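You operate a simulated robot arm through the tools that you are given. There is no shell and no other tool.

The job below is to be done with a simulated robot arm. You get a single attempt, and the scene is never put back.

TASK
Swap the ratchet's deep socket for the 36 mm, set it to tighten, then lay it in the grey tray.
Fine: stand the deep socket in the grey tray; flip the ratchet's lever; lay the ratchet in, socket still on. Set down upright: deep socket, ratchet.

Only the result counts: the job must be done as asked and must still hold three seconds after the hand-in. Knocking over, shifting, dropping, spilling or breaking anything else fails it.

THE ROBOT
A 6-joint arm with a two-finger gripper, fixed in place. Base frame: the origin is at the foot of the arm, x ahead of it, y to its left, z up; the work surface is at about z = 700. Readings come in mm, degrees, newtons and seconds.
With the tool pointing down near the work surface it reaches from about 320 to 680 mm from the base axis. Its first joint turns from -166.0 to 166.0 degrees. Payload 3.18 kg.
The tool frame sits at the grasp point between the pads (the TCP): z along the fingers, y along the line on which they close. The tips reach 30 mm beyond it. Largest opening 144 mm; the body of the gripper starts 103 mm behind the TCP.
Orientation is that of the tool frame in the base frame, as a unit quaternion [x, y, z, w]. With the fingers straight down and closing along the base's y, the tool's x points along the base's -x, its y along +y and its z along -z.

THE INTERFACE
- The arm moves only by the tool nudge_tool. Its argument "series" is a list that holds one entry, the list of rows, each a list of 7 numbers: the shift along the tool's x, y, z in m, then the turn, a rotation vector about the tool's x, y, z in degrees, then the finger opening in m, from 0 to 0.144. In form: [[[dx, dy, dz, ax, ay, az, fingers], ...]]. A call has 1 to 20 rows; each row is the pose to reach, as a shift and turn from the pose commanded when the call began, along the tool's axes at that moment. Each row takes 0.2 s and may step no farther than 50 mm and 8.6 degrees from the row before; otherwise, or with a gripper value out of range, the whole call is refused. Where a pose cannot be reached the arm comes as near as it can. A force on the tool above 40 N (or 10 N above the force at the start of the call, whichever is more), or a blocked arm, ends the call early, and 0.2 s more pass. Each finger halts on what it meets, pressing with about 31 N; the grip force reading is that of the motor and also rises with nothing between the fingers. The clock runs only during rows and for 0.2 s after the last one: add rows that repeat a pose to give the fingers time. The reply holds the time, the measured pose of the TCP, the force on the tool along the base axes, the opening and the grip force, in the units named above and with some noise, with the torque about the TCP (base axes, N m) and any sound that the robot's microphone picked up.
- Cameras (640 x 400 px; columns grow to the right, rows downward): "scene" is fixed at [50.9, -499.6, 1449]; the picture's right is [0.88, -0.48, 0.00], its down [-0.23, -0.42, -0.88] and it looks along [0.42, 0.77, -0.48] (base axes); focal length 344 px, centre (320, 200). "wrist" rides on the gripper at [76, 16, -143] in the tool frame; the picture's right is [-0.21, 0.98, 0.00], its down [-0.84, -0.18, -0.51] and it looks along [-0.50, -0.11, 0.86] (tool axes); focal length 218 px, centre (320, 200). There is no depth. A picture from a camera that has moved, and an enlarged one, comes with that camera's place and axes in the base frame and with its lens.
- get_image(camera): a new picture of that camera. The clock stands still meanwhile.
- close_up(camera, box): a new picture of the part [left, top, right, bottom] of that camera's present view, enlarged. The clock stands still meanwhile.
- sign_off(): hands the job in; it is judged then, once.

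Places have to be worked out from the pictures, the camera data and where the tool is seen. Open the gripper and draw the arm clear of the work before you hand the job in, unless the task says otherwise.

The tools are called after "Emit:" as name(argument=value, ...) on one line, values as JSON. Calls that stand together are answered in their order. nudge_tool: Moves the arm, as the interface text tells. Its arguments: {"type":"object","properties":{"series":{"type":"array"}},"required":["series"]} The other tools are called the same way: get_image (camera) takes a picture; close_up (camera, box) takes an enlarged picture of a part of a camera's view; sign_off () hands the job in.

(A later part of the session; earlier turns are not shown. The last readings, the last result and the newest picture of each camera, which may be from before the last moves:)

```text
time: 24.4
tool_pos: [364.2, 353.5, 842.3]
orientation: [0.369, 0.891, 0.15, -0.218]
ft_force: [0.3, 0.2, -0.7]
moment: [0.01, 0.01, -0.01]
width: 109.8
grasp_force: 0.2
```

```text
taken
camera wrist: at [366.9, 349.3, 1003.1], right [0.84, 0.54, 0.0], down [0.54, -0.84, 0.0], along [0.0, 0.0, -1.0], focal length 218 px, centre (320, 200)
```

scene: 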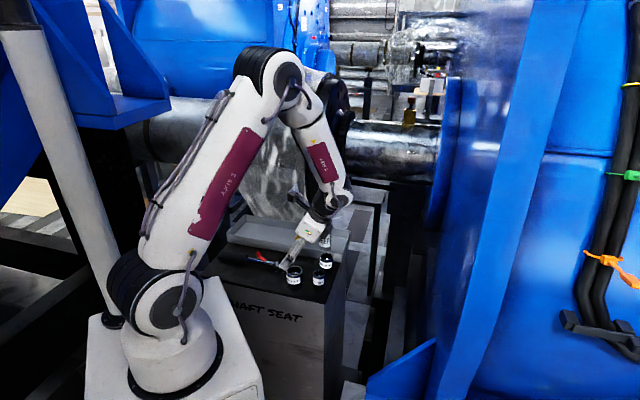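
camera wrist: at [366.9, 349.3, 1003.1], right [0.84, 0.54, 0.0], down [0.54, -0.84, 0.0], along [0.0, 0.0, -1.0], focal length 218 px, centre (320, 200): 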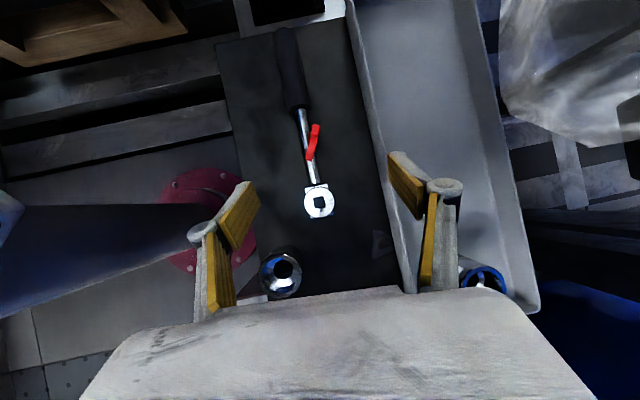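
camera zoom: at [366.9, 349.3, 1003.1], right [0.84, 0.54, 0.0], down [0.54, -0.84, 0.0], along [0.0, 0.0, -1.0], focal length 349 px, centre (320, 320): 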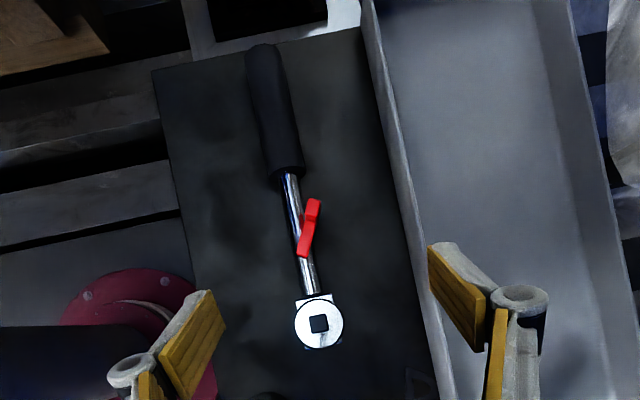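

The drive is at about (366.6, 346.5), roughly 13 mm square and aligned with the bench axes. The 36 mm is at (375.2, 255.0). I'll tilt back upright over the 36 mm, with the fingers at 90 mm, and check alignment.

Emit:
nudge_tool(series=[[[-0.01635, -0.0148, -0.0113, 1.58, -7.5, 0, 0.1], [-0.0327, -0.0296, -0.0226, 3.15, -15, 0, 0.09], [-0.049, -0.0443, -0.0339, 4.7, -22.5, 0, 0.09], [-0.0654, -0.0591, -0.0452, 6.3, -30.05, 0, 0.09], [-0.0654, -0.0591, -0.0452, 6.3, -30.05, 0, 0.09]]])

Emit:
get_image(camera="wrist")

Emit:
close_up(camera="wrist", box=[240, 80, 400, 230])

```text
time: 25.6
tool_pos: [373.8, 254.5, 844.5]
orientation: [0.383, 0.924, -0.001, 0.001]
ft_force: [0.0, -0.3, 0.0]
moment: [0.0, 0.0, 0.02]
width: 89.9
grasp_force: 0.0
```

```text
taken
camera wrist: at [331.3, 320.6, 985.3], right [0.84, 0.54, 0.0], down [0.47, -0.72, 0.51], along [0.28, -0.43, -0.86], focal length 218 px, centre (320, 200)
```

wrist: 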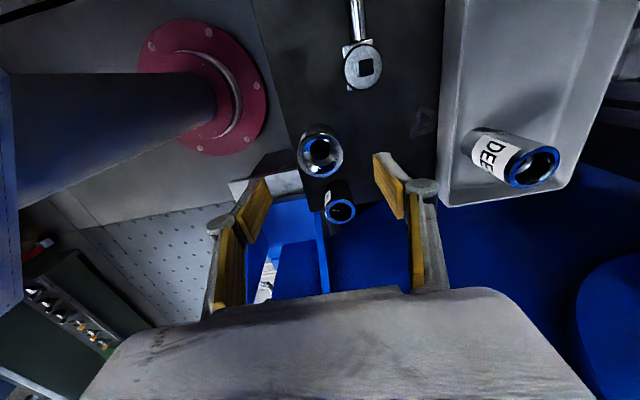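

```text
2.67 times, centred on (320, 155) of wrist
camera zoom: at [331.3, 320.6, 985.3], right [0.84, 0.54, 0.0], down [0.47, -0.72, 0.51], along [0.28, -0.43, -0.86], focal length 582 px, centre (320, 320)
```

zoom: 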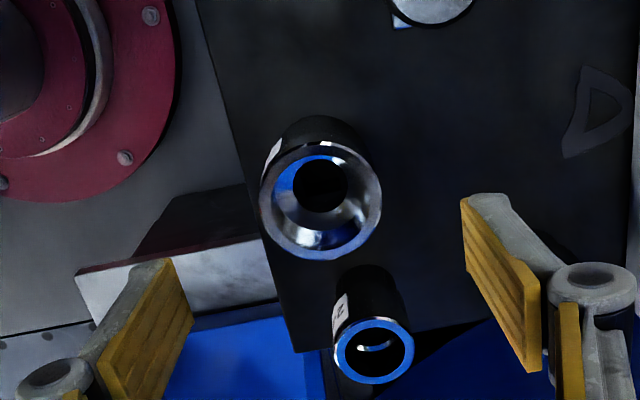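

The 36 mm sits on the TCP axis within about 1 mm. I'll lower to about z 745 (tips near 715) and close on it.

Emit:
nudge_tool(series=[[[0, 0, 0.025, 0, 0, 0, 0.09], [0, 0, 0.05, 0, 0, 0, 0.09], [0, 0, 0.075, 0, 0, 0, 0.09], [0, 0, 0.09, 0, 0, 0, 0.09], [0, 0, 0.098, 0, 0, 0, 0.09], [0, 0, 0.098, 0, 0, 0, 0.07], [0, 0, 0.098, 0, 0, 0, 0.06], [0, 0, 0.098, 0, 0, 0, 0.055]]])

Emit:
get_image(camera="wrist")

Emit:
close_up(camera="scene", box=[230, 210, 350, 300])

```text
time: 27.4
tool_pos: [374.7, 254.8, 744.6]
orientation: [0.384, 0.923, 0.001, 0.0]
ft_force: [0.0, 0.6, 0.3]
moment: [-0.01, -0.01, -0.01]
width: 55.1
grasp_force: 0.1
```

```text
taken
camera wrist: at [331.8, 320.6, 886.2], right [0.84, 0.54, 0.0], down [0.47, -0.72, 0.51], along [0.28, -0.43, -0.86], focal length 218 px, centre (320, 200)
```

wrist: 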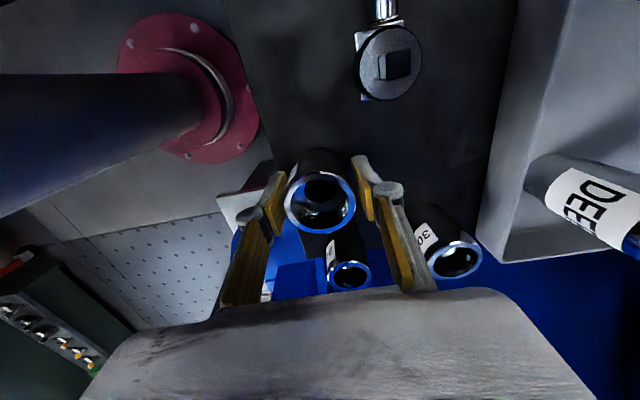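

```text
4.44 times, centred on (290, 255) of scene
camera zoom: at [50.9, -499.6, 1449.0], right [0.88, -0.48, 0.0], down [-0.23, -0.42, -0.88], along [0.42, 0.77, -0.48], focal length 1528 px, centre (453, -44)
```

zoom: 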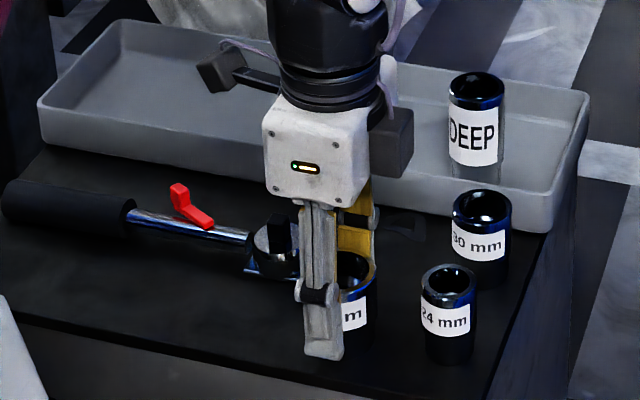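

The fingers straddle the 36 mm evenly. I'll close the grip now.

Emit:
nudge_tool(series=[[[0, 0, 0, 0, 0, 0, 0.05], [0, 0, 0, 0, 0, 0, 0.045], [0, 0, 0, 0, 0, 0, 0.035], [0, 0, 0, 0, 0, 0, 0.03], [0, 0, 0, 0, 0, 0, 0.03]]])

Emit:
close_up(camera="wrist", box=[240, 120, 400, 240])

```text
time: 28.6
tool_pos: [375.2, 255.7, 744.4]
orientation: [0.383, 0.924, 0.0, 0.0]
ft_force: [-1.3, -0.8, 2.0]
moment: [-0.03, 0.05, -0.05]
width: 47.7
grasp_force: 31.1
```

```text
3.33 times, centred on (320, 180) of wrist
camera zoom: at [331.7, 320.5, 886.2], right [0.84, 0.54, 0.0], down [0.47, -0.72, 0.51], along [0.28, -0.43, -0.86], focal length 728 px, centre (320, 267)
```

zoom: 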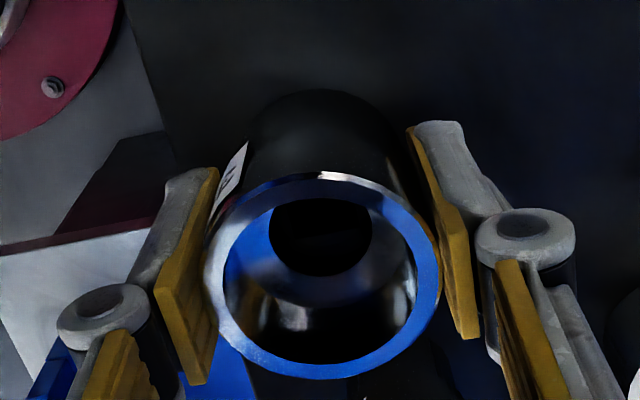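

The 36 mm is gripped at 47.7 mm. I'll lift it 70 mm, carry it over the drive (59.2 mm across and 71.3 mm toward the handle), then look.

Emit:
nudge_tool(series=[[[0, 0, -0.004, 0, 0, 0, 0.03], [0, 0, -0.015, 0, 0, 0, 0.03], [0, 0, -0.035, 0, 0, 0, 0.03], [0, 0, -0.06, 0, 0, 0, 0.03], [0.006, 0.005, -0.07, 0, 0, 0, 0.03], [0.025, 0.021, -0.07, 0, 0, 0, 0.03], [0.05, 0.0415, -0.07, 0, 0, 0, 0.03], [0.068, 0.0565, -0.07, 0, 0, 0, 0.03], [0.0713, 0.0592, -0.07, 0, 0, 0, 0.03], [0.0713, 0.0592, -0.07, 0, 0, 0, 0.03], [0.0713, 0.0592, -0.07, 0, 0, 0, 0.03]]])

Emit:
get_image(camera="wrist")

Emit:
close_up(camera="scene", box=[250, 210, 350, 290])

Emit:
close_up(camera="wrist", box=[280, 80, 360, 240])

```text
time: 31.0
tool_pos: [367.2, 348.3, 814.8]
orientation: [0.382, 0.924, 0.0, 0.0]
ft_force: [0.1, -0.3, -2.8]
moment: [-0.02, -0.01, 0.02]
width: 47.6
grasp_force: 31.4
```

```text
taken
camera wrist: at [324.3, 414.2, 956.2], right [0.84, 0.54, 0.0], down [0.47, -0.72, 0.51], along [0.28, -0.43, -0.86], focal length 218 px, centre (320, 200)
```

wrist: 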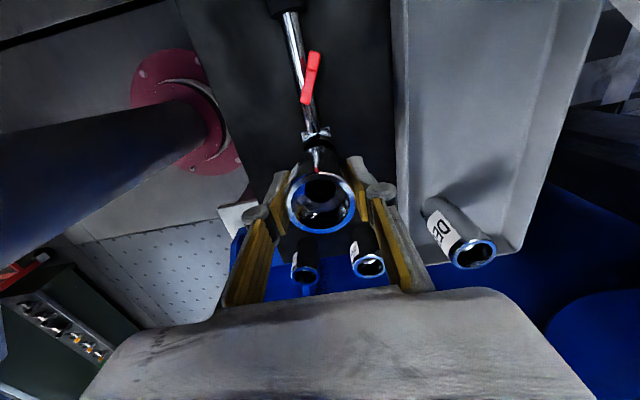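

```text
5.00 times, centred on (300, 250) of scene
camera zoom: at [50.9, -499.6, 1449.0], right [0.88, -0.48, 0.0], down [-0.23, -0.42, -0.88], along [0.42, 0.77, -0.48], focal length 1719 px, centre (420, -50)
```

zoom: 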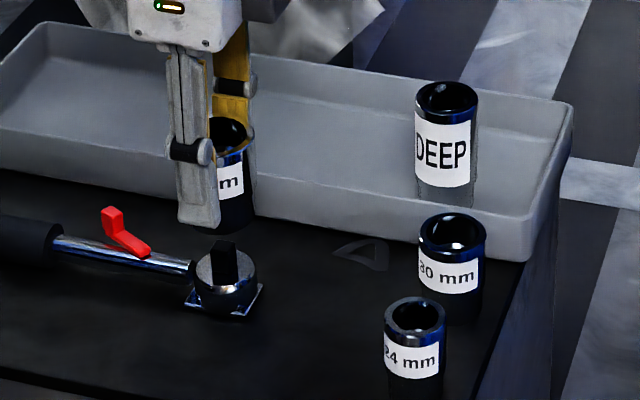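

```text
2.50 times, centred on (320, 160) of wrist
camera zoom: at [324.3, 414.2, 956.2], right [0.84, 0.54, 0.0], down [0.47, -0.72, 0.51], along [0.28, -0.43, -0.86], focal length 546 px, centre (320, 300)
```

zoom: 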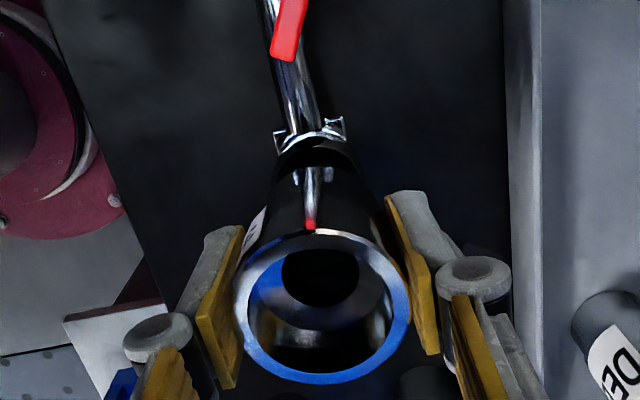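

The socket's rim centre is within about 1 mm of the TCP, and the scene view shows it over the drive to within about 1 mm. I'll lower to just above the drive top, then go slowly.

Emit:
nudge_tool(series=[[[0, 0, 0.008, 0, 0, 0, 0.03], [0, 0, 0.016, 0, 0, 0, 0.03], [0, 0, 0.022, 0, 0, 0, 0.03], [0, 0, 0.024, 0, 0, 0, 0.03], [0, 0, 0.026, 0, 0, 0, 0.03]]])

Emit:
close_up(camera="scene", box=[260, 225, 320, 275])

```text
time: 32.2
tool_pos: [366.4, 347.6, 788.7]
orientation: [0.382, 0.924, -0.001, 0.0]
ft_force: [0.1, 0.5, -2.7]
moment: [0.01, 0.0, 0.01]
width: 47.7
grasp_force: 31.1
```

```text
8.00 times, centred on (290, 250) of scene
camera zoom: at [50.9, -499.6, 1449.0], right [0.88, -0.48, 0.0], down [-0.23, -0.42, -0.88], along [0.42, 0.77, -0.48], focal length 2750 px, centre (560, -200)
```

zoom: 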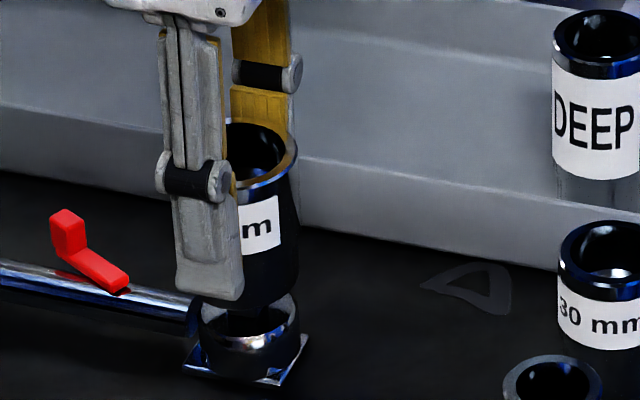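

It looks centred on the head. I'll lower 1 mm per row and watch the vertical force.

Emit:
nudge_tool(series=[[[0, 0, 0.001, 0, 0, 0, 0.03], [0, 0, 0.002, 0, 0, 0, 0.03], [0, 0, 0.003, 0, 0, 0, 0.03], [0, 0, 0.004, 0, 0, 0, 0.03]]])

```text
time: 33.2
tool_pos: [365.6, 347.4, 785.4]
orientation: [0.382, 0.924, -0.001, 0.0]
ft_force: [-0.2, 0.7, -3.1]
moment: [0.0, -0.01, 0.0]
width: 47.6
grasp_force: 30.7
```

No contact yet. I'll lower 4 mm more.

Emit:
nudge_tool(series=[[[0, 0, 0.001, 0, 0, 0, 0.03], [0, 0, 0.002, 0, 0, 0, 0.03], [0, 0, 0.003, 0, 0, 0, 0.03], [0, 0, 0.004, 0, 0, 0, 0.03]]])

```text
time: 34.2
tool_pos: [365.7, 348.4, 780.7]
orientation: [0.382, 0.924, 0.0, 0.0]
ft_force: [-0.1, -0.3, -2.7]
moment: [-0.02, 0.01, 0.0]
width: 47.7
grasp_force: 31.2
```

It has passed the expected drive-top height with no resistance, so it's likely sliding over the drive. I'll continue.

Emit:
nudge_tool(series=[[[0, 0, 0.001, 0, 0, 0, 0.03], [0, 0, 0.002, 0, 0, 0, 0.03], [0, 0, 0.003, 0, 0, 0, 0.03], [0, 0, 0.004, 0, 0, 0, 0.03]]])

Emit:
close_up(camera="scene", box=[260, 225, 320, 275])

```text
time: 35.2
tool_pos: [366.5, 348.2, 776.6]
orientation: [0.383, 0.924, 0.0, 0.0]
ft_force: [-0.6, 0.3, -2.0]
moment: [0.0, -0.04, 0.03]
width: 47.6
grasp_force: 31.4
```

```text
8.00 times, centred on (290, 250) of scene
camera zoom: at [50.9, -499.6, 1449.0], right [0.88, -0.48, 0.0], down [-0.23, -0.42, -0.88], along [0.42, 0.77, -0.48], focal length 2750 px, centre (560, -200)
```

zoom: 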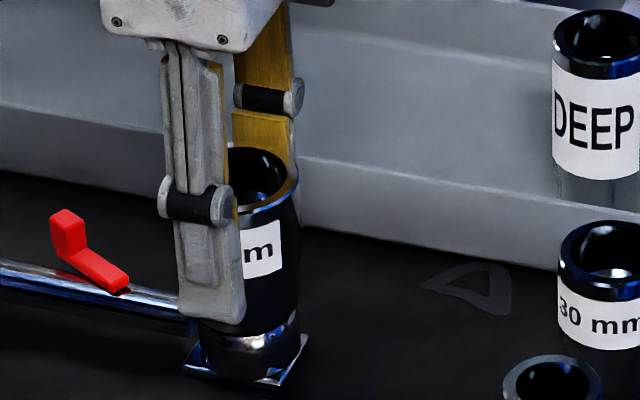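

It's nearly seated. I'll do the last few millimetres in short calls.

Emit:
nudge_tool(series=[[[0, 0, 0.001, 0, 0, 0, 0.03], [0, 0, 0.002, 0, 0, 0, 0.03], [0, 0, 0.003, 0, 0, 0, 0.03]]])

```text
time: 36.0
tool_pos: [367.6, 348.5, 773.2]
orientation: [0.383, 0.924, 0.0, -0.001]
ft_force: [0.5, -0.1, -3.1]
moment: [0.03, -0.03, -0.01]
width: 47.6
grasp_force: 31.3
```

Still free, so I'll lower two more millimetres.

Emit:
nudge_tool(series=[[[0, 0, 0.001, 0, 0, 0, 0.03], [0, 0, 0.002, 0, 0, 0, 0.03]]])

```text
time: 36.6
tool_pos: [367.8, 347.3, 772.9]
orientation: [0.382, 0.924, 0.0, 0.0]
ft_force: [0.9, -5.1, 10.5]
moment: [-0.41, -0.21, -0.04]
width: 47.7
grasp_force: 31.0
```

Contact: +10.5 N at about z 772, right where seating on the head was expected. I'll check the seam before releasing.

Emit:
close_up(camera="scene", box=[270, 240, 310, 272])

Emit:
close_up(camera="wrist", box=[270, 80, 370, 240])

```text
12.50 times, centred on (290, 256) of scene
camera zoom: at [50.9, -499.6, 1449.0], right [0.88, -0.48, 0.0], down [-0.23, -0.42, -0.88], along [0.42, 0.77, -0.48], focal length 4297 px, centre (695, -500)
```

zoom: 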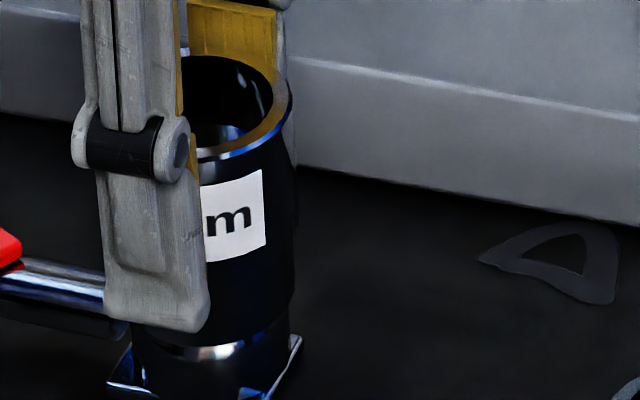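

```text
2.50 times, centred on (320, 160) of wrist
camera zoom: at [324.5, 412.9, 913.7], right [0.84, 0.54, 0.0], down [0.47, -0.72, 0.51], along [0.28, -0.42, -0.86], focal length 546 px, centre (320, 300)
```

zoom: 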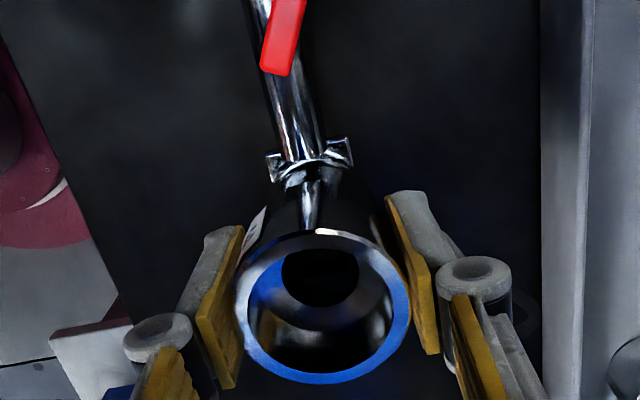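

It looks flush with the head. I'll open gently so it settles, then check from above.

Emit:
nudge_tool(series=[[[0, 0, -0.0005, 0, 0, 0, 0.03], [0, 0, -0.0005, 0, 0, 0, 0.049], [0, 0, -0.0005, 0, 0, 0, 0.052], [0, 0, -0.0005, 0, 0, 0, 0.058], [0, 0, -0.0005, 0, 0, 0, 0.064], [0, 0, -0.0005, 0, 0, 0, 0.064]]])

Emit:
close_up(camera="scene", box=[270, 240, 310, 272])

Emit:
close_up(camera="wrist", box=[240, 80, 400, 240])

```text
time: 38.0
tool_pos: [366.9, 347.5, 772.4]
orientation: [0.383, 0.924, 0.0, 0.001]
ft_force: [-0.1, 0.1, -0.4]
moment: [0.02, -0.04, -0.01]
width: 63.9
grasp_force: 0.1
```

```text
12.50 times, centred on (290, 256) of scene
camera zoom: at [50.9, -499.6, 1449.0], right [0.88, -0.48, 0.0], down [-0.23, -0.42, -0.88], along [0.42, 0.77, -0.48], focal length 4297 px, centre (695, -500)
```

zoom: 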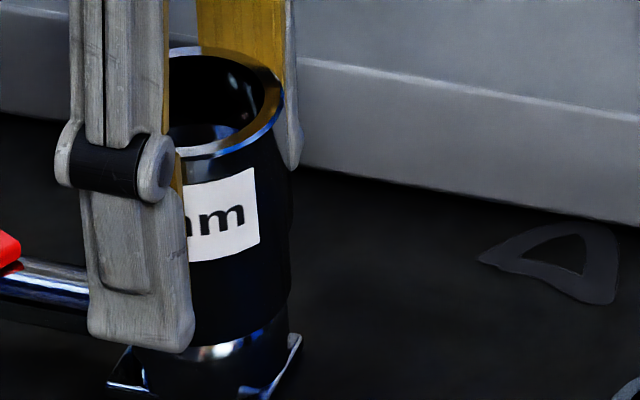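

```text
2.50 times, centred on (320, 160) of wrist
camera zoom: at [323.7, 412.7, 913.6], right [0.84, 0.54, 0.0], down [0.47, -0.72, 0.51], along [0.28, -0.43, -0.86], focal length 546 px, centre (320, 300)
```

zoom: 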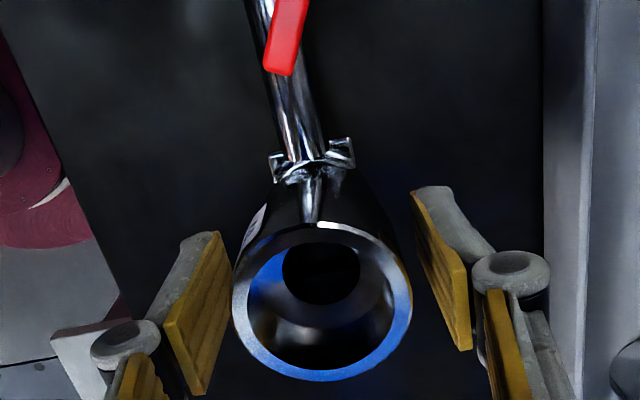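

The socket shifted slightly on release. I'll raise clear and look from the scene and straight down to see whether it's fully seated and level.

Emit:
nudge_tool(series=[[[0, 0, -0.003, 0, 0, 0, 0.066], [0, 0, -0.01, 0, 0, 0, 0.07], [0, 0, -0.025, 0, 0, 0, 0.08], [0, 0, -0.05, 0, 0, 0, 0.1], [0, 0, -0.075, 0, 0, 0, 0.11], [0, 0, -0.085, 0, 0, 0, 0.11]]])

Emit:
close_up(camera="scene", box=[265, 230, 315, 272])

Emit:
close_up(camera="wrist", box=[260, 80, 380, 230])

```text
time: 39.4
tool_pos: [365.9, 348.3, 858.5]
orientation: [0.383, 0.924, 0.0, 0.0]
ft_force: [0.4, 0.5, 0.6]
moment: [0.01, 0.02, -0.03]
width: 110.1
grasp_force: 0.1
```

```text
9.52 times, centred on (290, 251) of scene
camera zoom: at [50.9, -499.6, 1449.0], right [0.88, -0.48, 0.0], down [-0.23, -0.42, -0.88], along [0.42, 0.77, -0.48], focal length 3274 px, centre (606, -286)
```

zoom: 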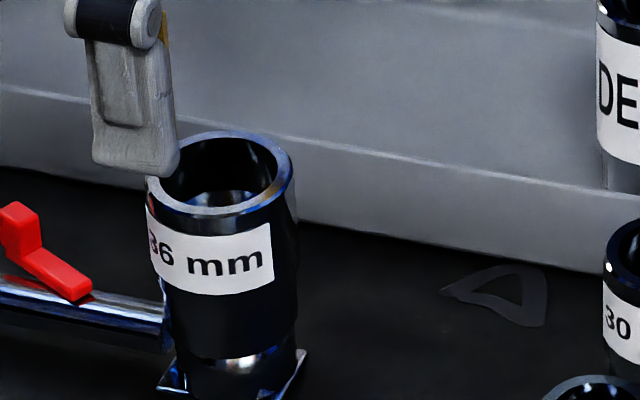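

```text
2.67 times, centred on (320, 155) of wrist
camera zoom: at [323.5, 413.1, 998.8], right [0.84, 0.54, 0.0], down [0.47, -0.72, 0.51], along [0.28, -0.43, -0.86], focal length 582 px, centre (320, 320)
```

zoom: 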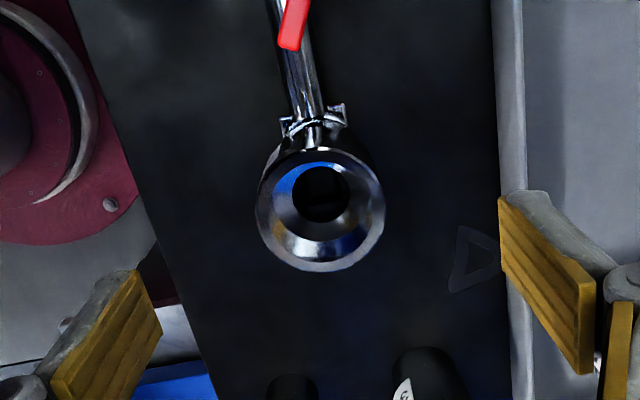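

It looks close to level, but I want certainty. I'll tilt so the camera looks straight down the socket and compare rim, bore and drive.

Emit:
nudge_tool(series=[[[0, 0, 0, -1.58, 7.5, 0, 0.11], [0, 0, 0, -3.15, 15, 0, 0.11], [0, 0, 0, -4.7, 22.5, 0, 0.11], [0, 0, 0, -6.3, 30.05, 0, 0.11], [0, 0, 0, -6.3, 30.05, 0, 0.11]]])

Emit:
close_up(camera="wrist", box=[285, 170, 355, 230])

Emit:
close_up(camera="wrist", box=[260, 30, 400, 240])

```text
time: 40.6
tool_pos: [364.5, 347.6, 857.6]
orientation: [0.368, 0.891, 0.149, -0.219]
ft_force: [-0.6, -0.9, -1.1]
moment: [0.01, 0.0, 0.01]
width: 110.0
grasp_force: 0.0
```

```text
6.67 times, centred on (320, 200) of wrist
camera zoom: at [369.5, 342.8, 1018.2], right [0.84, 0.54, 0.0], down [0.54, -0.84, -0.01], along [0.0, 0.0, -1.0], focal length 1455 px, centre (320, 200)
```

zoom: 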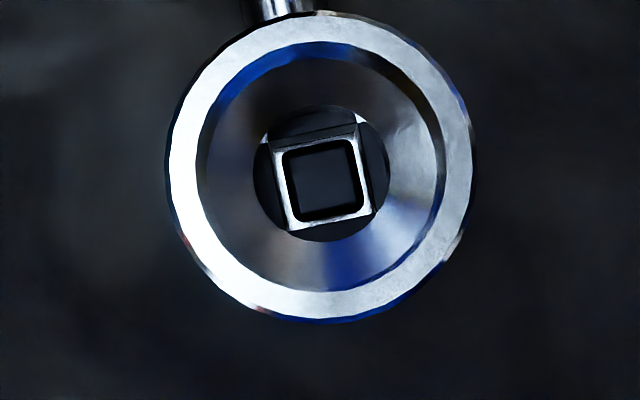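

```text
1.90 times, centred on (330, 135) of wrist
camera zoom: at [369.5, 342.8, 1018.2], right [0.84, 0.54, 0.0], down [0.54, -0.84, -0.01], along [0.0, 0.0, -1.0], focal length 416 px, centre (301, 324)
```

zoom: 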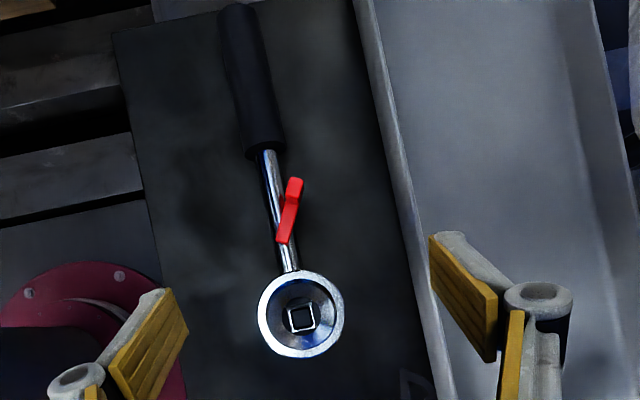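

Looking straight down, the drive sits squarely inside the 36 mm's hole, so it's seated. Next is the lever: its pivot is near t 46 on the shaft axis at n 505, and its tab is near n 519, t 73 with its top at about z 736. I'll bring closed fingers to the tray side of the tab, staying high for now.

Emit:
nudge_tool(series=[[[0.0097, 0.0083, 0.0264, 1.58, -7.5, 0, 0.08], [0.0195, 0.0167, 0.0529, 3.15, -15, 0, 0.04], [0.0292, 0.025, 0.0793, 4.7, -22.5, 0, 0.0], [0.0389, 0.0333, 0.1058, 6.3, -30.05, 0, 0.0], [0.0389, 0.0333, 0.1058, 6.3, -30.05, 0, 0.0]]])

Emit:
get_image(camera="wrist")

Emit:
close_up(camera="scene", box=[220, 210, 320, 285])

```text
time: 41.8
tool_pos: [336.7, 441.0, 787.7]
orientation: [0.382, 0.924, 0.0, 0.001]
ft_force: [0.8, -0.8, 0.0]
moment: [0.01, 0.0, 0.0]
width: 0.3
grasp_force: 30.7
```

```text
taken
camera wrist: at [293.8, 505.5, 929.3], right [0.84, 0.55, 0.0], down [0.47, -0.72, 0.51], along [0.28, -0.43, -0.86], focal length 218 px, centre (320, 200)
```

wrist: 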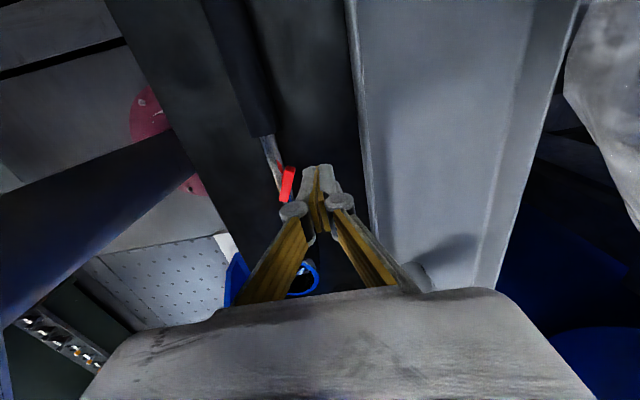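

```text
5.33 times, centred on (270, 248) of scene
camera zoom: at [50.9, -499.6, 1449.0], right [0.88, -0.48, 0.0], down [-0.23, -0.42, -0.88], along [0.42, 0.77, -0.48], focal length 1833 px, centre (587, -53)
```

zoom: 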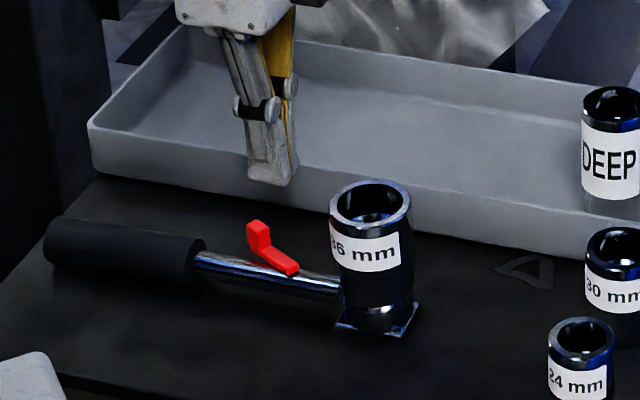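

The closed fingers are clear of the tab on its tray side. I'll lower so the tips reach about z 728, above the shaft but below the tab top, and look.

Emit:
nudge_tool(series=[[[0, 0, 0.012, 0, 0, 0, 0.0], [0, 0, 0.022, 0, 0, 0, 0.0], [0, 0, 0.03, 0, 0, 0, 0.0], [0, 0, 0.03, 0, 0, 0, 0.0]]])

Emit:
close_up(camera="wrist", box=[240, 80, 400, 240])

Emit:
close_up(camera="scene", box=[235, 220, 295, 270])

```text
time: 42.8
tool_pos: [335.8, 440.0, 758.5]
orientation: [0.383, 0.924, 0.0, 0.0]
ft_force: [0.2, 0.2, 0.6]
moment: [-0.01, 0.02, 0.03]
width: 0.2
grasp_force: 30.7
```

```text
2.50 times, centred on (320, 160) of wrist
camera zoom: at [293.1, 505.3, 900.3], right [0.84, 0.54, 0.0], down [0.47, -0.72, 0.51], along [0.28, -0.43, -0.86], focal length 546 px, centre (320, 300)
```

zoom: 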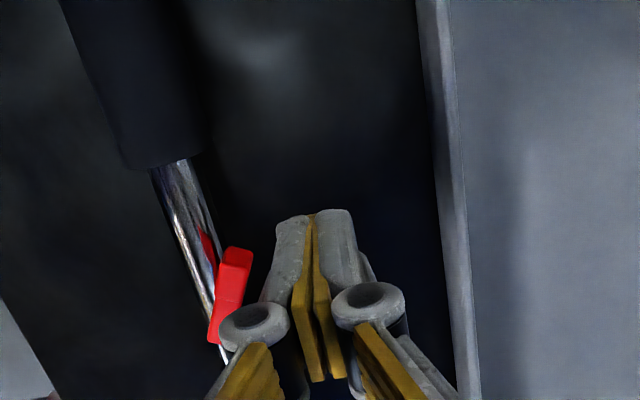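

```text
8.00 times, centred on (265, 245) of scene
camera zoom: at [50.9, -499.6, 1449.0], right [0.88, -0.48, 0.0], down [-0.23, -0.42, -0.88], along [0.42, 0.77, -0.48], focal length 2750 px, centre (760, -160)
```

zoom: 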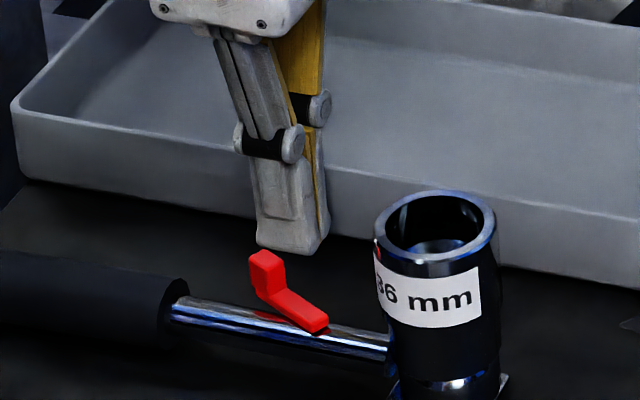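

The fingertips are level with the tab and beside it. I'll push slowly toward the base side, across the shaft, in small steps while watching the forces.

Emit:
nudge_tool(series=[[[0, -0.005, 0, 0, 0, 0, 0.0], [0, -0.009, 0, 0, 0, 0, 0.0], [0, -0.012, 0, 0, 0, 0, 0.0], [0, -0.014, 0, 0, 0, 0, 0.0], [0, -0.016, 0, 0, 0, 0, 0.0], [0, -0.018, 0, 0, 0, 0, 0.0]]])

Emit:
close_up(camera="wrist", box=[240, 80, 400, 240])

Emit:
close_up(camera="scene", box=[235, 220, 295, 270])

```text
time: 44.2
tool_pos: [323.2, 425.7, 757.7]
orientation: [0.382, 0.924, 0.0, 0.0]
ft_force: [1.7, 1.4, 0.2]
moment: [0.04, 0.02, -0.03]
width: 0.1
grasp_force: 31.0
```

```text
2.50 times, centred on (320, 160) of wrist
camera zoom: at [281.0, 491.4, 900.0], right [0.84, 0.54, 0.0], down [0.47, -0.72, 0.51], along [0.28, -0.43, -0.86], focal length 546 px, centre (320, 300)
```

zoom: 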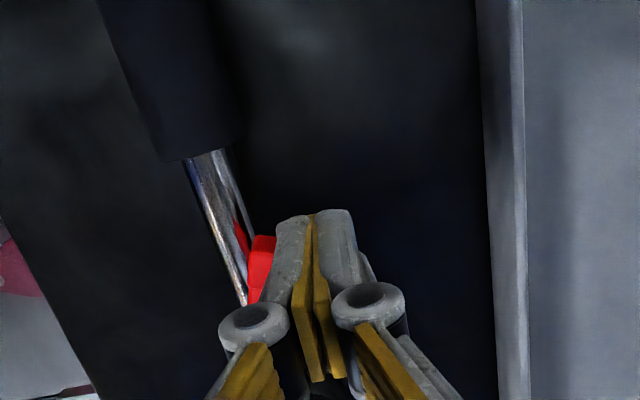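

```text
8.00 times, centred on (265, 245) of scene
camera zoom: at [50.9, -499.6, 1449.0], right [0.88, -0.48, 0.0], down [-0.23, -0.42, -0.88], along [0.42, 0.77, -0.48], focal length 2750 px, centre (760, -160)
```

zoom: 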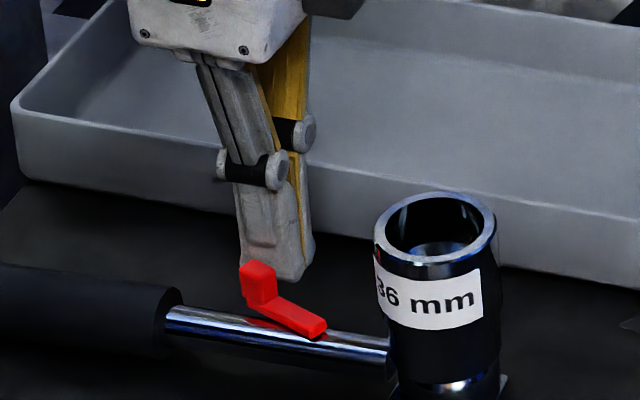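

The ratchet itself yawed slightly under about 2 N, so its friction on the bench is low. I'll back off and see whether the lever moved at all relative to the shaft.

Emit:
nudge_tool(series=[[[0, 0.008, 0, 0, 0, 0, 0.0], [0, 0.018, 0, 0, 0, 0, 0.0], [0, 0.018, -0.03, 0, 0, 0, 0.0], [0, 0.018, -0.08, 0, 0, 0, 0.0], [0, 0.018, -0.1, 0, 0, 0, 0.0]]])

Emit:
close_up(camera="scene", box=[215, 220, 315, 280])

Emit:
close_up(camera="wrist", box=[220, 80, 400, 240])

```text
time: 45.4
tool_pos: [336.8, 439.5, 859.1]
orientation: [0.382, 0.924, 0.001, 0.0]
ft_force: [0.3, -0.9, 0.1]
moment: [-0.01, -0.02, -0.03]
width: 0.0
grasp_force: 30.8
```

```text
6.40 times, centred on (265, 250) of scene
camera zoom: at [50.9, -499.6, 1449.0], right [0.88, -0.48, 0.0], down [-0.23, -0.42, -0.88], along [0.42, 0.77, -0.48], focal length 2200 px, centre (672, -120)
```

zoom: 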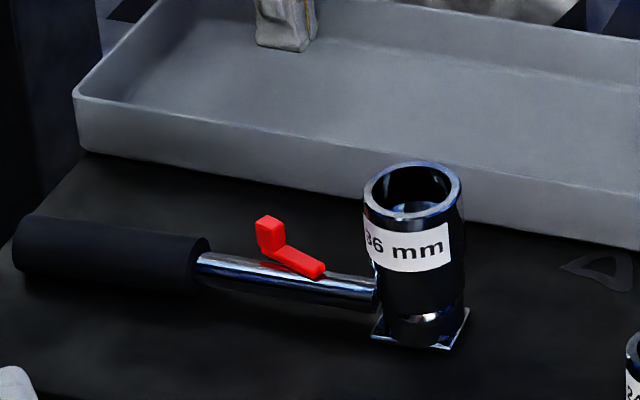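

```text
2.50 times, centred on (310, 160) of wrist
camera zoom: at [295.2, 505.6, 1000.9], right [0.84, 0.54, 0.0], down [0.47, -0.72, 0.51], along [0.28, -0.43, -0.86], focal length 546 px, centre (345, 300)
```

zoom: 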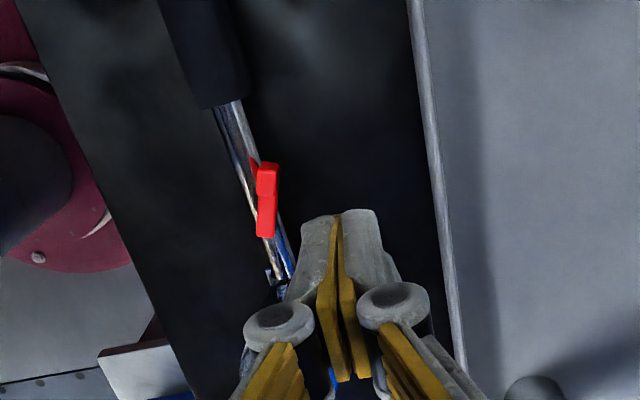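

I'll look straight down over the lever to measure the ratchet's new yaw and the lever's angle.

Emit:
nudge_tool(series=[[[-0.003, -0.011, 0, -1.58, 7.5, 0, 0.03], [-0.006, -0.022, 0, -3.15, 15, 0, 0.06], [-0.009, -0.033, 0, -4.7, 22.5, 0, 0.09], [-0.012, -0.044, 0, -6.3, 30.05, 0, 0.11], [-0.012, -0.044, 0, -6.3, 30.05, 0, 0.11]]])

Emit:
close_up(camera="wrist", box=[230, 80, 410, 270])

Emit:
close_up(camera="wrist", box=[285, 155, 355, 225])

```text
time: 46.6
tool_pos: [314.4, 398.8, 859.7]
orientation: [0.369, 0.891, 0.149, -0.218]
ft_force: [0.3, -0.1, -0.7]
moment: [0.01, 0.03, -0.01]
width: 110.1
grasp_force: 0.0
```

```text
2.11 times, centred on (320, 175) of wrist
camera zoom: at [317.6, 393.9, 1020.9], right [0.84, 0.54, 0.0], down [0.54, -0.84, 0.0], along [0.0, 0.0, -1.0], focal length 460 px, centre (320, 253)
```

zoom: 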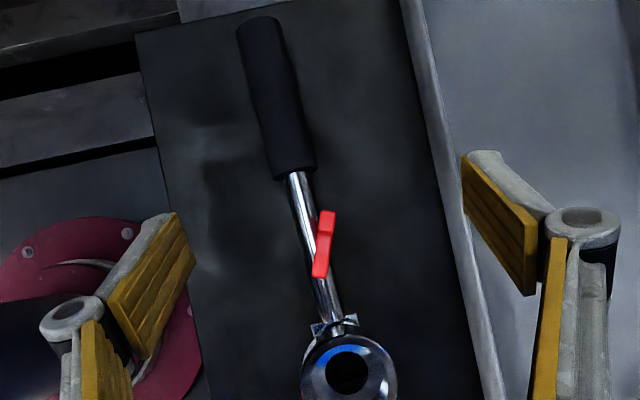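

```text
5.71 times, centred on (320, 190) of wrist
camera zoom: at [317.6, 393.9, 1020.9], right [0.84, 0.54, 0.0], down [0.54, -0.84, 0.0], along [0.0, 0.0, -1.0], focal length 1247 px, centre (320, 257)
```

zoom: 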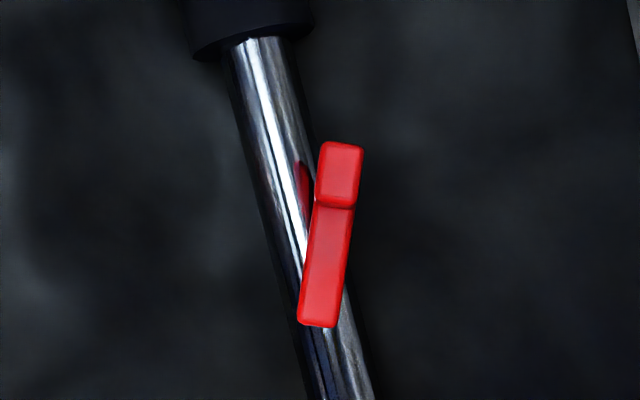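

The lever stayed at about 22° to the shaft; only the ratchet yawed roughly 2°. So I'll brace it: one finger presses on the handle top as a pivot while the other sweeps the tab across as the tool rotates. First I'll untilt and move over the start position.

Emit:
nudge_tool(series=[[[0.0086, 0.0023, 0.0053, 1.58, -7.5, 0, 0.08], [0.0172, 0.0047, 0.0105, 3.15, -15, 0, 0.06], [0.0257, 0.007, 0.0158, 4.7, -22.5, 0, 0.044], [0.0343, 0.0093, 0.0211, 6.3, -30.05, 0, 0.044], [0.0343, 0.0093, 0.0211, 6.3, -30.05, 0, 0.044]]])

Emit:
nudge_tool(series=[[[0, 0, 0, 0, 0, 8.4, 0.044], [0, 0, 0, 0, 0, 16.8, 0.044], [0, 0, 0, 0, 0, 25.2, 0.044], [0, 0, 0, 0, 0, 33.6, 0.044], [0, 0, 0, 0, 0, 42, 0.044], [0, 0, 0, 0, 0, 50, 0.044], [0, 0, 0, 0, 0, 50, 0.044]]])

Emit:
get_image(camera="wrist")

Emit:
get_image(camera="scene")

```text
time: 47.8
tool_pos: [292.2, 435.7, 857.9]
orientation: [0.382, 0.924, 0.0, 0.001]
ft_force: [0.2, 0.2, 0.0]
moment: [0.0, -0.04, -0.01]
width: 43.9
grasp_force: 0.0
```

```text
time: 49.4
tool_pos: [291.8, 435.5, 859.7]
orientation: [0.737, 0.676, -0.001, 0.0]
ft_force: [-0.1, -0.3, 0.0]
moment: [0.0, -0.01, 0.01]
width: 44.3
grasp_force: 0.0
```

```text
taken
camera wrist: at [315.6, 509.4, 1000.2], right [0.96, -0.29, 0.0], down [-0.25, -0.82, 0.51], along [-0.15, -0.48, -0.86], focal length 218 px, centre (320, 200)
```

wrist: 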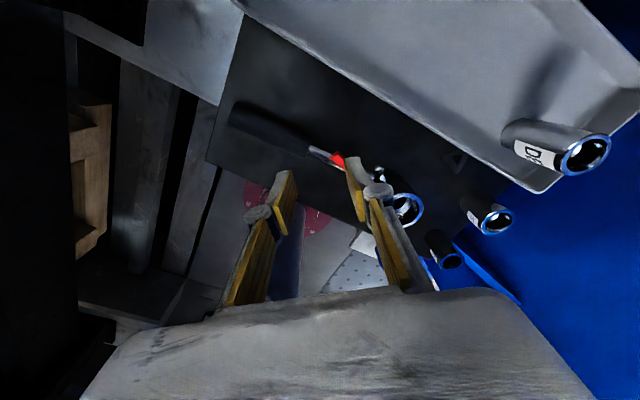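

```text
taken
```

scene: 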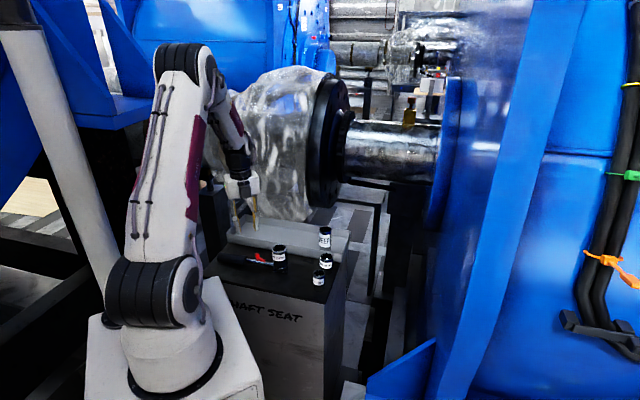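

The rotation worked and the arm is clear. I'll lower until the tips are just above the tab (TCP z 773) and check both finger positions.

Emit:
nudge_tool(series=[[[0, 0, 0.03, 0, 0, 0, 0.044], [0, 0, 0.06, 0, 0, 0, 0.044], [0, 0, 0.08, 0, 0, 0, 0.044], [0, 0, 0.086, 0, 0, 0, 0.044], [0, 0, 0.086, 0, 0, 0, 0.044]]])

Emit:
close_up(camera="wrist", box=[220, 80, 440, 240])

Emit:
close_up(camera="scene", box=[210, 215, 300, 280])

```text
time: 50.6
tool_pos: [291.9, 434.7, 773.1]
orientation: [0.737, 0.675, 0.0, 0.0]
ft_force: [0.6, -0.5, 0.4]
moment: [-0.01, -0.03, 0.01]
width: 44.3
grasp_force: 0.1
```

```text
2.50 times, centred on (330, 160) of wrist
camera zoom: at [314.9, 509.1, 914.0], right [0.96, -0.29, 0.0], down [-0.25, -0.82, 0.51], along [-0.15, -0.49, -0.86], focal length 546 px, centre (295, 300)
```

zoom: 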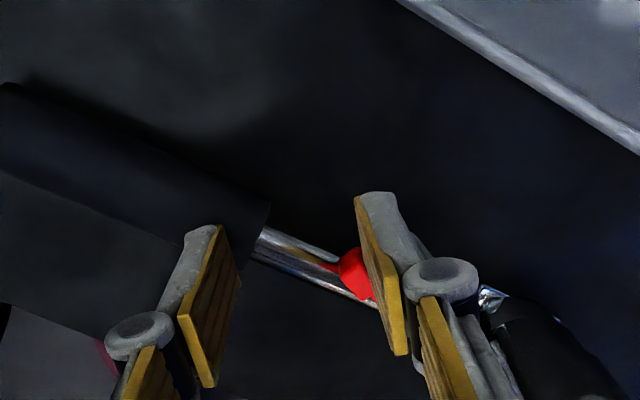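

```text
6.15 times, centred on (255, 248) of scene
camera zoom: at [50.9, -499.6, 1449.0], right [0.88, -0.48, 0.0], down [-0.23, -0.42, -0.88], along [0.42, 0.77, -0.48], focal length 2115 px, centre (720, -92)
```

zoom: 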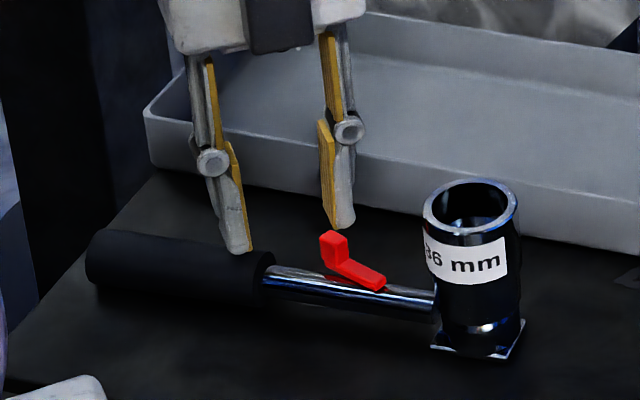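

Finger 2 is over the handle end and finger 1 is on the tray side of the tab, but its clearance is thin. I'll rotate back 6° about the handle finger for margin and lower to about z 763.

Emit:
nudge_tool(series=[[[0.003, 0.0007, 0, 0, 0, -6, 0.044], [0.003, 0.0007, 0.005, 0, 0, -6, 0.044], [0.003, 0.0007, 0.01, 0, 0, -6, 0.044], [0.003, 0.0007, 0.01, 0, 0, -6, 0.044]]])

Emit:
close_up(camera="scene", box=[220, 225, 290, 275])

Emit:
close_up(camera="wrist", box=[220, 80, 440, 240])

```text
time: 51.6
tool_pos: [294.6, 436.9, 764.0]
orientation: [0.701, 0.713, 0.0, -0.001]
ft_force: [0.2, 0.0, 0.3]
moment: [-0.01, -0.02, 0.01]
width: 44.0
grasp_force: 0.0
```

```text
8.00 times, centred on (255, 250) of scene
camera zoom: at [50.9, -499.6, 1449.0], right [0.88, -0.48, 0.0], down [-0.23, -0.42, -0.88], along [0.42, 0.77, -0.48], focal length 2750 px, centre (840, -200)
```

zoom: 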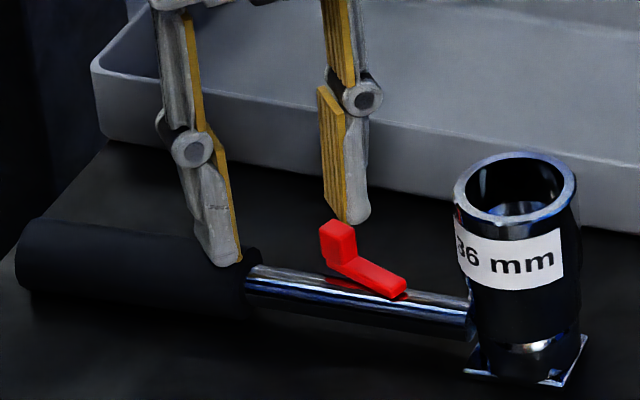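

```text
2.50 times, centred on (330, 160) of wrist
camera zoom: at [309.1, 513.6, 905.0], right [0.98, -0.19, 0.0], down [-0.16, -0.85, 0.51], along [-0.1, -0.5, -0.86], focal length 546 px, centre (295, 300)
```

zoom: 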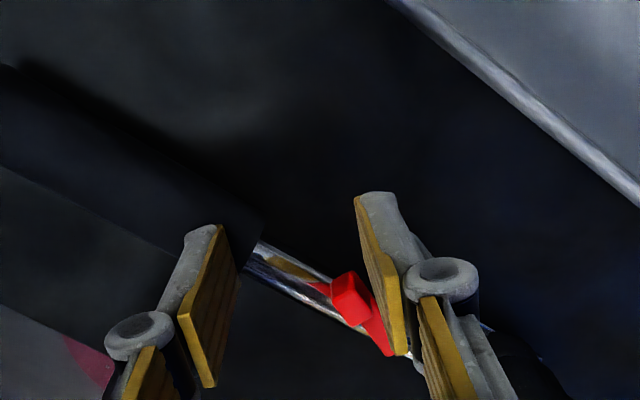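

Good clearance now. I'll lower in 1 mm steps until finger 2 presses on the handle top.

Emit:
nudge_tool(series=[[[0, 0, 0.001, 0, 0, 0, 0.044], [0, 0, 0.002, 0, 0, 0, 0.044]]])

Emit:
nudge_tool(series=[[[0, 0, 0.001, 0, 0, 0, 0.044]]])

```text
time: 52.2
tool_pos: [294.1, 437.6, 762.9]
orientation: [0.7, 0.714, 0.0, 0.0]
ft_force: [-0.1, -4.0, 10.7]
moment: [-0.14, 0.3, 0.05]
width: 45.1
grasp_force: 0.5
```

```text
time: 52.6
tool_pos: [292.3, 436.4, 760.3]
orientation: [0.7, 0.714, 0.0, 0.0]
ft_force: [-5.0, -7.5, 23.2]
moment: [-0.22, 0.76, 0.22]
width: 49.2
grasp_force: 3.3
```

It's pressing at 23 N, more than needed, and it pushes finger 2 outward. I'll back off 1 mm and start the sweep, rotating about the handle finger in small steps.

Emit:
nudge_tool(series=[[[0, 0, -0.001, 0, 0, 0, 0.044], [-0.0028, -0.0001, -0.001, 0, 0, 6, 0.044], [-0.0056, -0.0006, -0.001, 0, 0, 12, 0.044], [-0.0056, -0.0006, -0.001, 0, 0, 12, 0.044]]])

Emit:
close_up(camera="scene", box=[220, 225, 290, 275])

Emit:
close_up(camera="wrist", box=[220, 80, 440, 240])

```text
time: 53.6
tool_pos: [293.3, 433.3, 761.2]
orientation: [0.772, 0.635, 0.001, 0.0]
ft_force: [-4.0, 5.2, 18.3]
moment: [0.19, 0.58, -0.14]
width: 48.7
grasp_force: 2.7
```

```text
8.00 times, centred on (255, 250) of scene
camera zoom: at [50.9, -499.6, 1449.0], right [0.88, -0.48, 0.0], down [-0.23, -0.42, -0.88], along [0.42, 0.77, -0.48], focal length 2750 px, centre (840, -200)
```

zoom: 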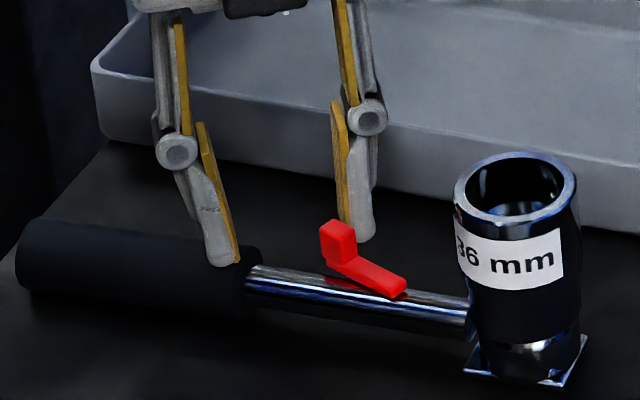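

```text
2.50 times, centred on (330, 160) of wrist
camera zoom: at [323.9, 504.3, 903.2], right [0.92, -0.39, 0.0], down [-0.34, -0.79, 0.5], along [-0.2, -0.46, -0.86], focal length 546 px, centre (295, 300)
```

zoom: 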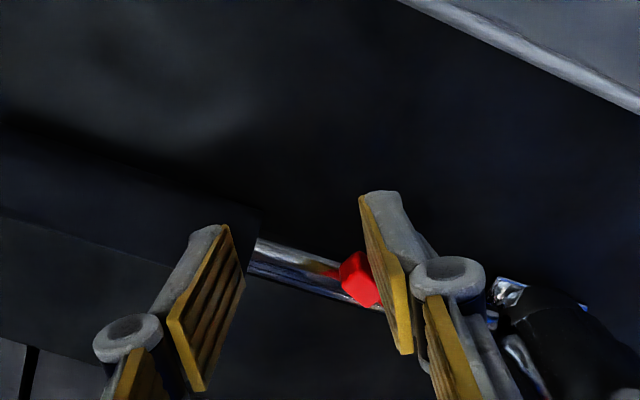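

The ratchet isn't moving and finger 1 is about to meet the tab. I'll continue the sweep.

Emit:
nudge_tool(series=[[[-0.0024, -0.0001, 0, 0, 0, 5, 0.044], [-0.0047, -0.0004, 0, 0, 0, 10, 0.044], [-0.0065, -0.0008, 0, 0, 0, 14, 0.044]]])

Emit:
close_up(camera="scene", box=[220, 225, 290, 275])

Emit:
close_up(camera="wrist", box=[220, 80, 440, 240])

```text
time: 54.4
tool_pos: [291.4, 426.6, 761.0]
orientation: [0.844, 0.537, 0.002, -0.001]
ft_force: [-1.0, 4.1, 15.5]
moment: [0.27, 0.34, -0.12]
width: 47.9
grasp_force: 1.4
```

```text
8.00 times, centred on (255, 250) of scene
camera zoom: at [50.9, -499.6, 1449.0], right [0.88, -0.48, 0.0], down [-0.23, -0.42, -0.88], along [0.42, 0.77, -0.48], focal length 2750 px, centre (840, -200)
```

zoom: 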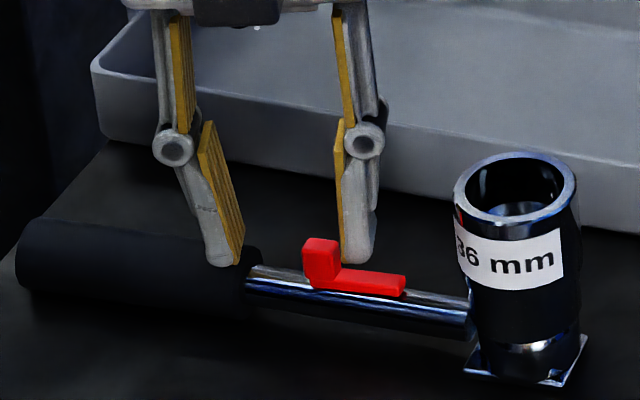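

```text
2.50 times, centred on (330, 160) of wrist
camera zoom: at [339.3, 488.2, 902.9], right [0.8, -0.6, 0.0], down [-0.52, -0.69, 0.51], along [-0.31, -0.4, -0.86], focal length 546 px, centre (295, 300)
```

zoom: 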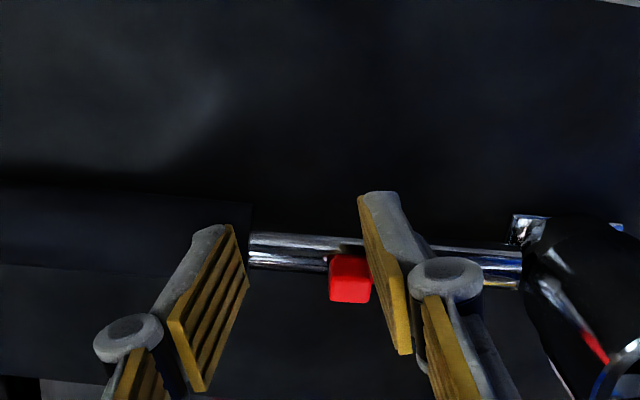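

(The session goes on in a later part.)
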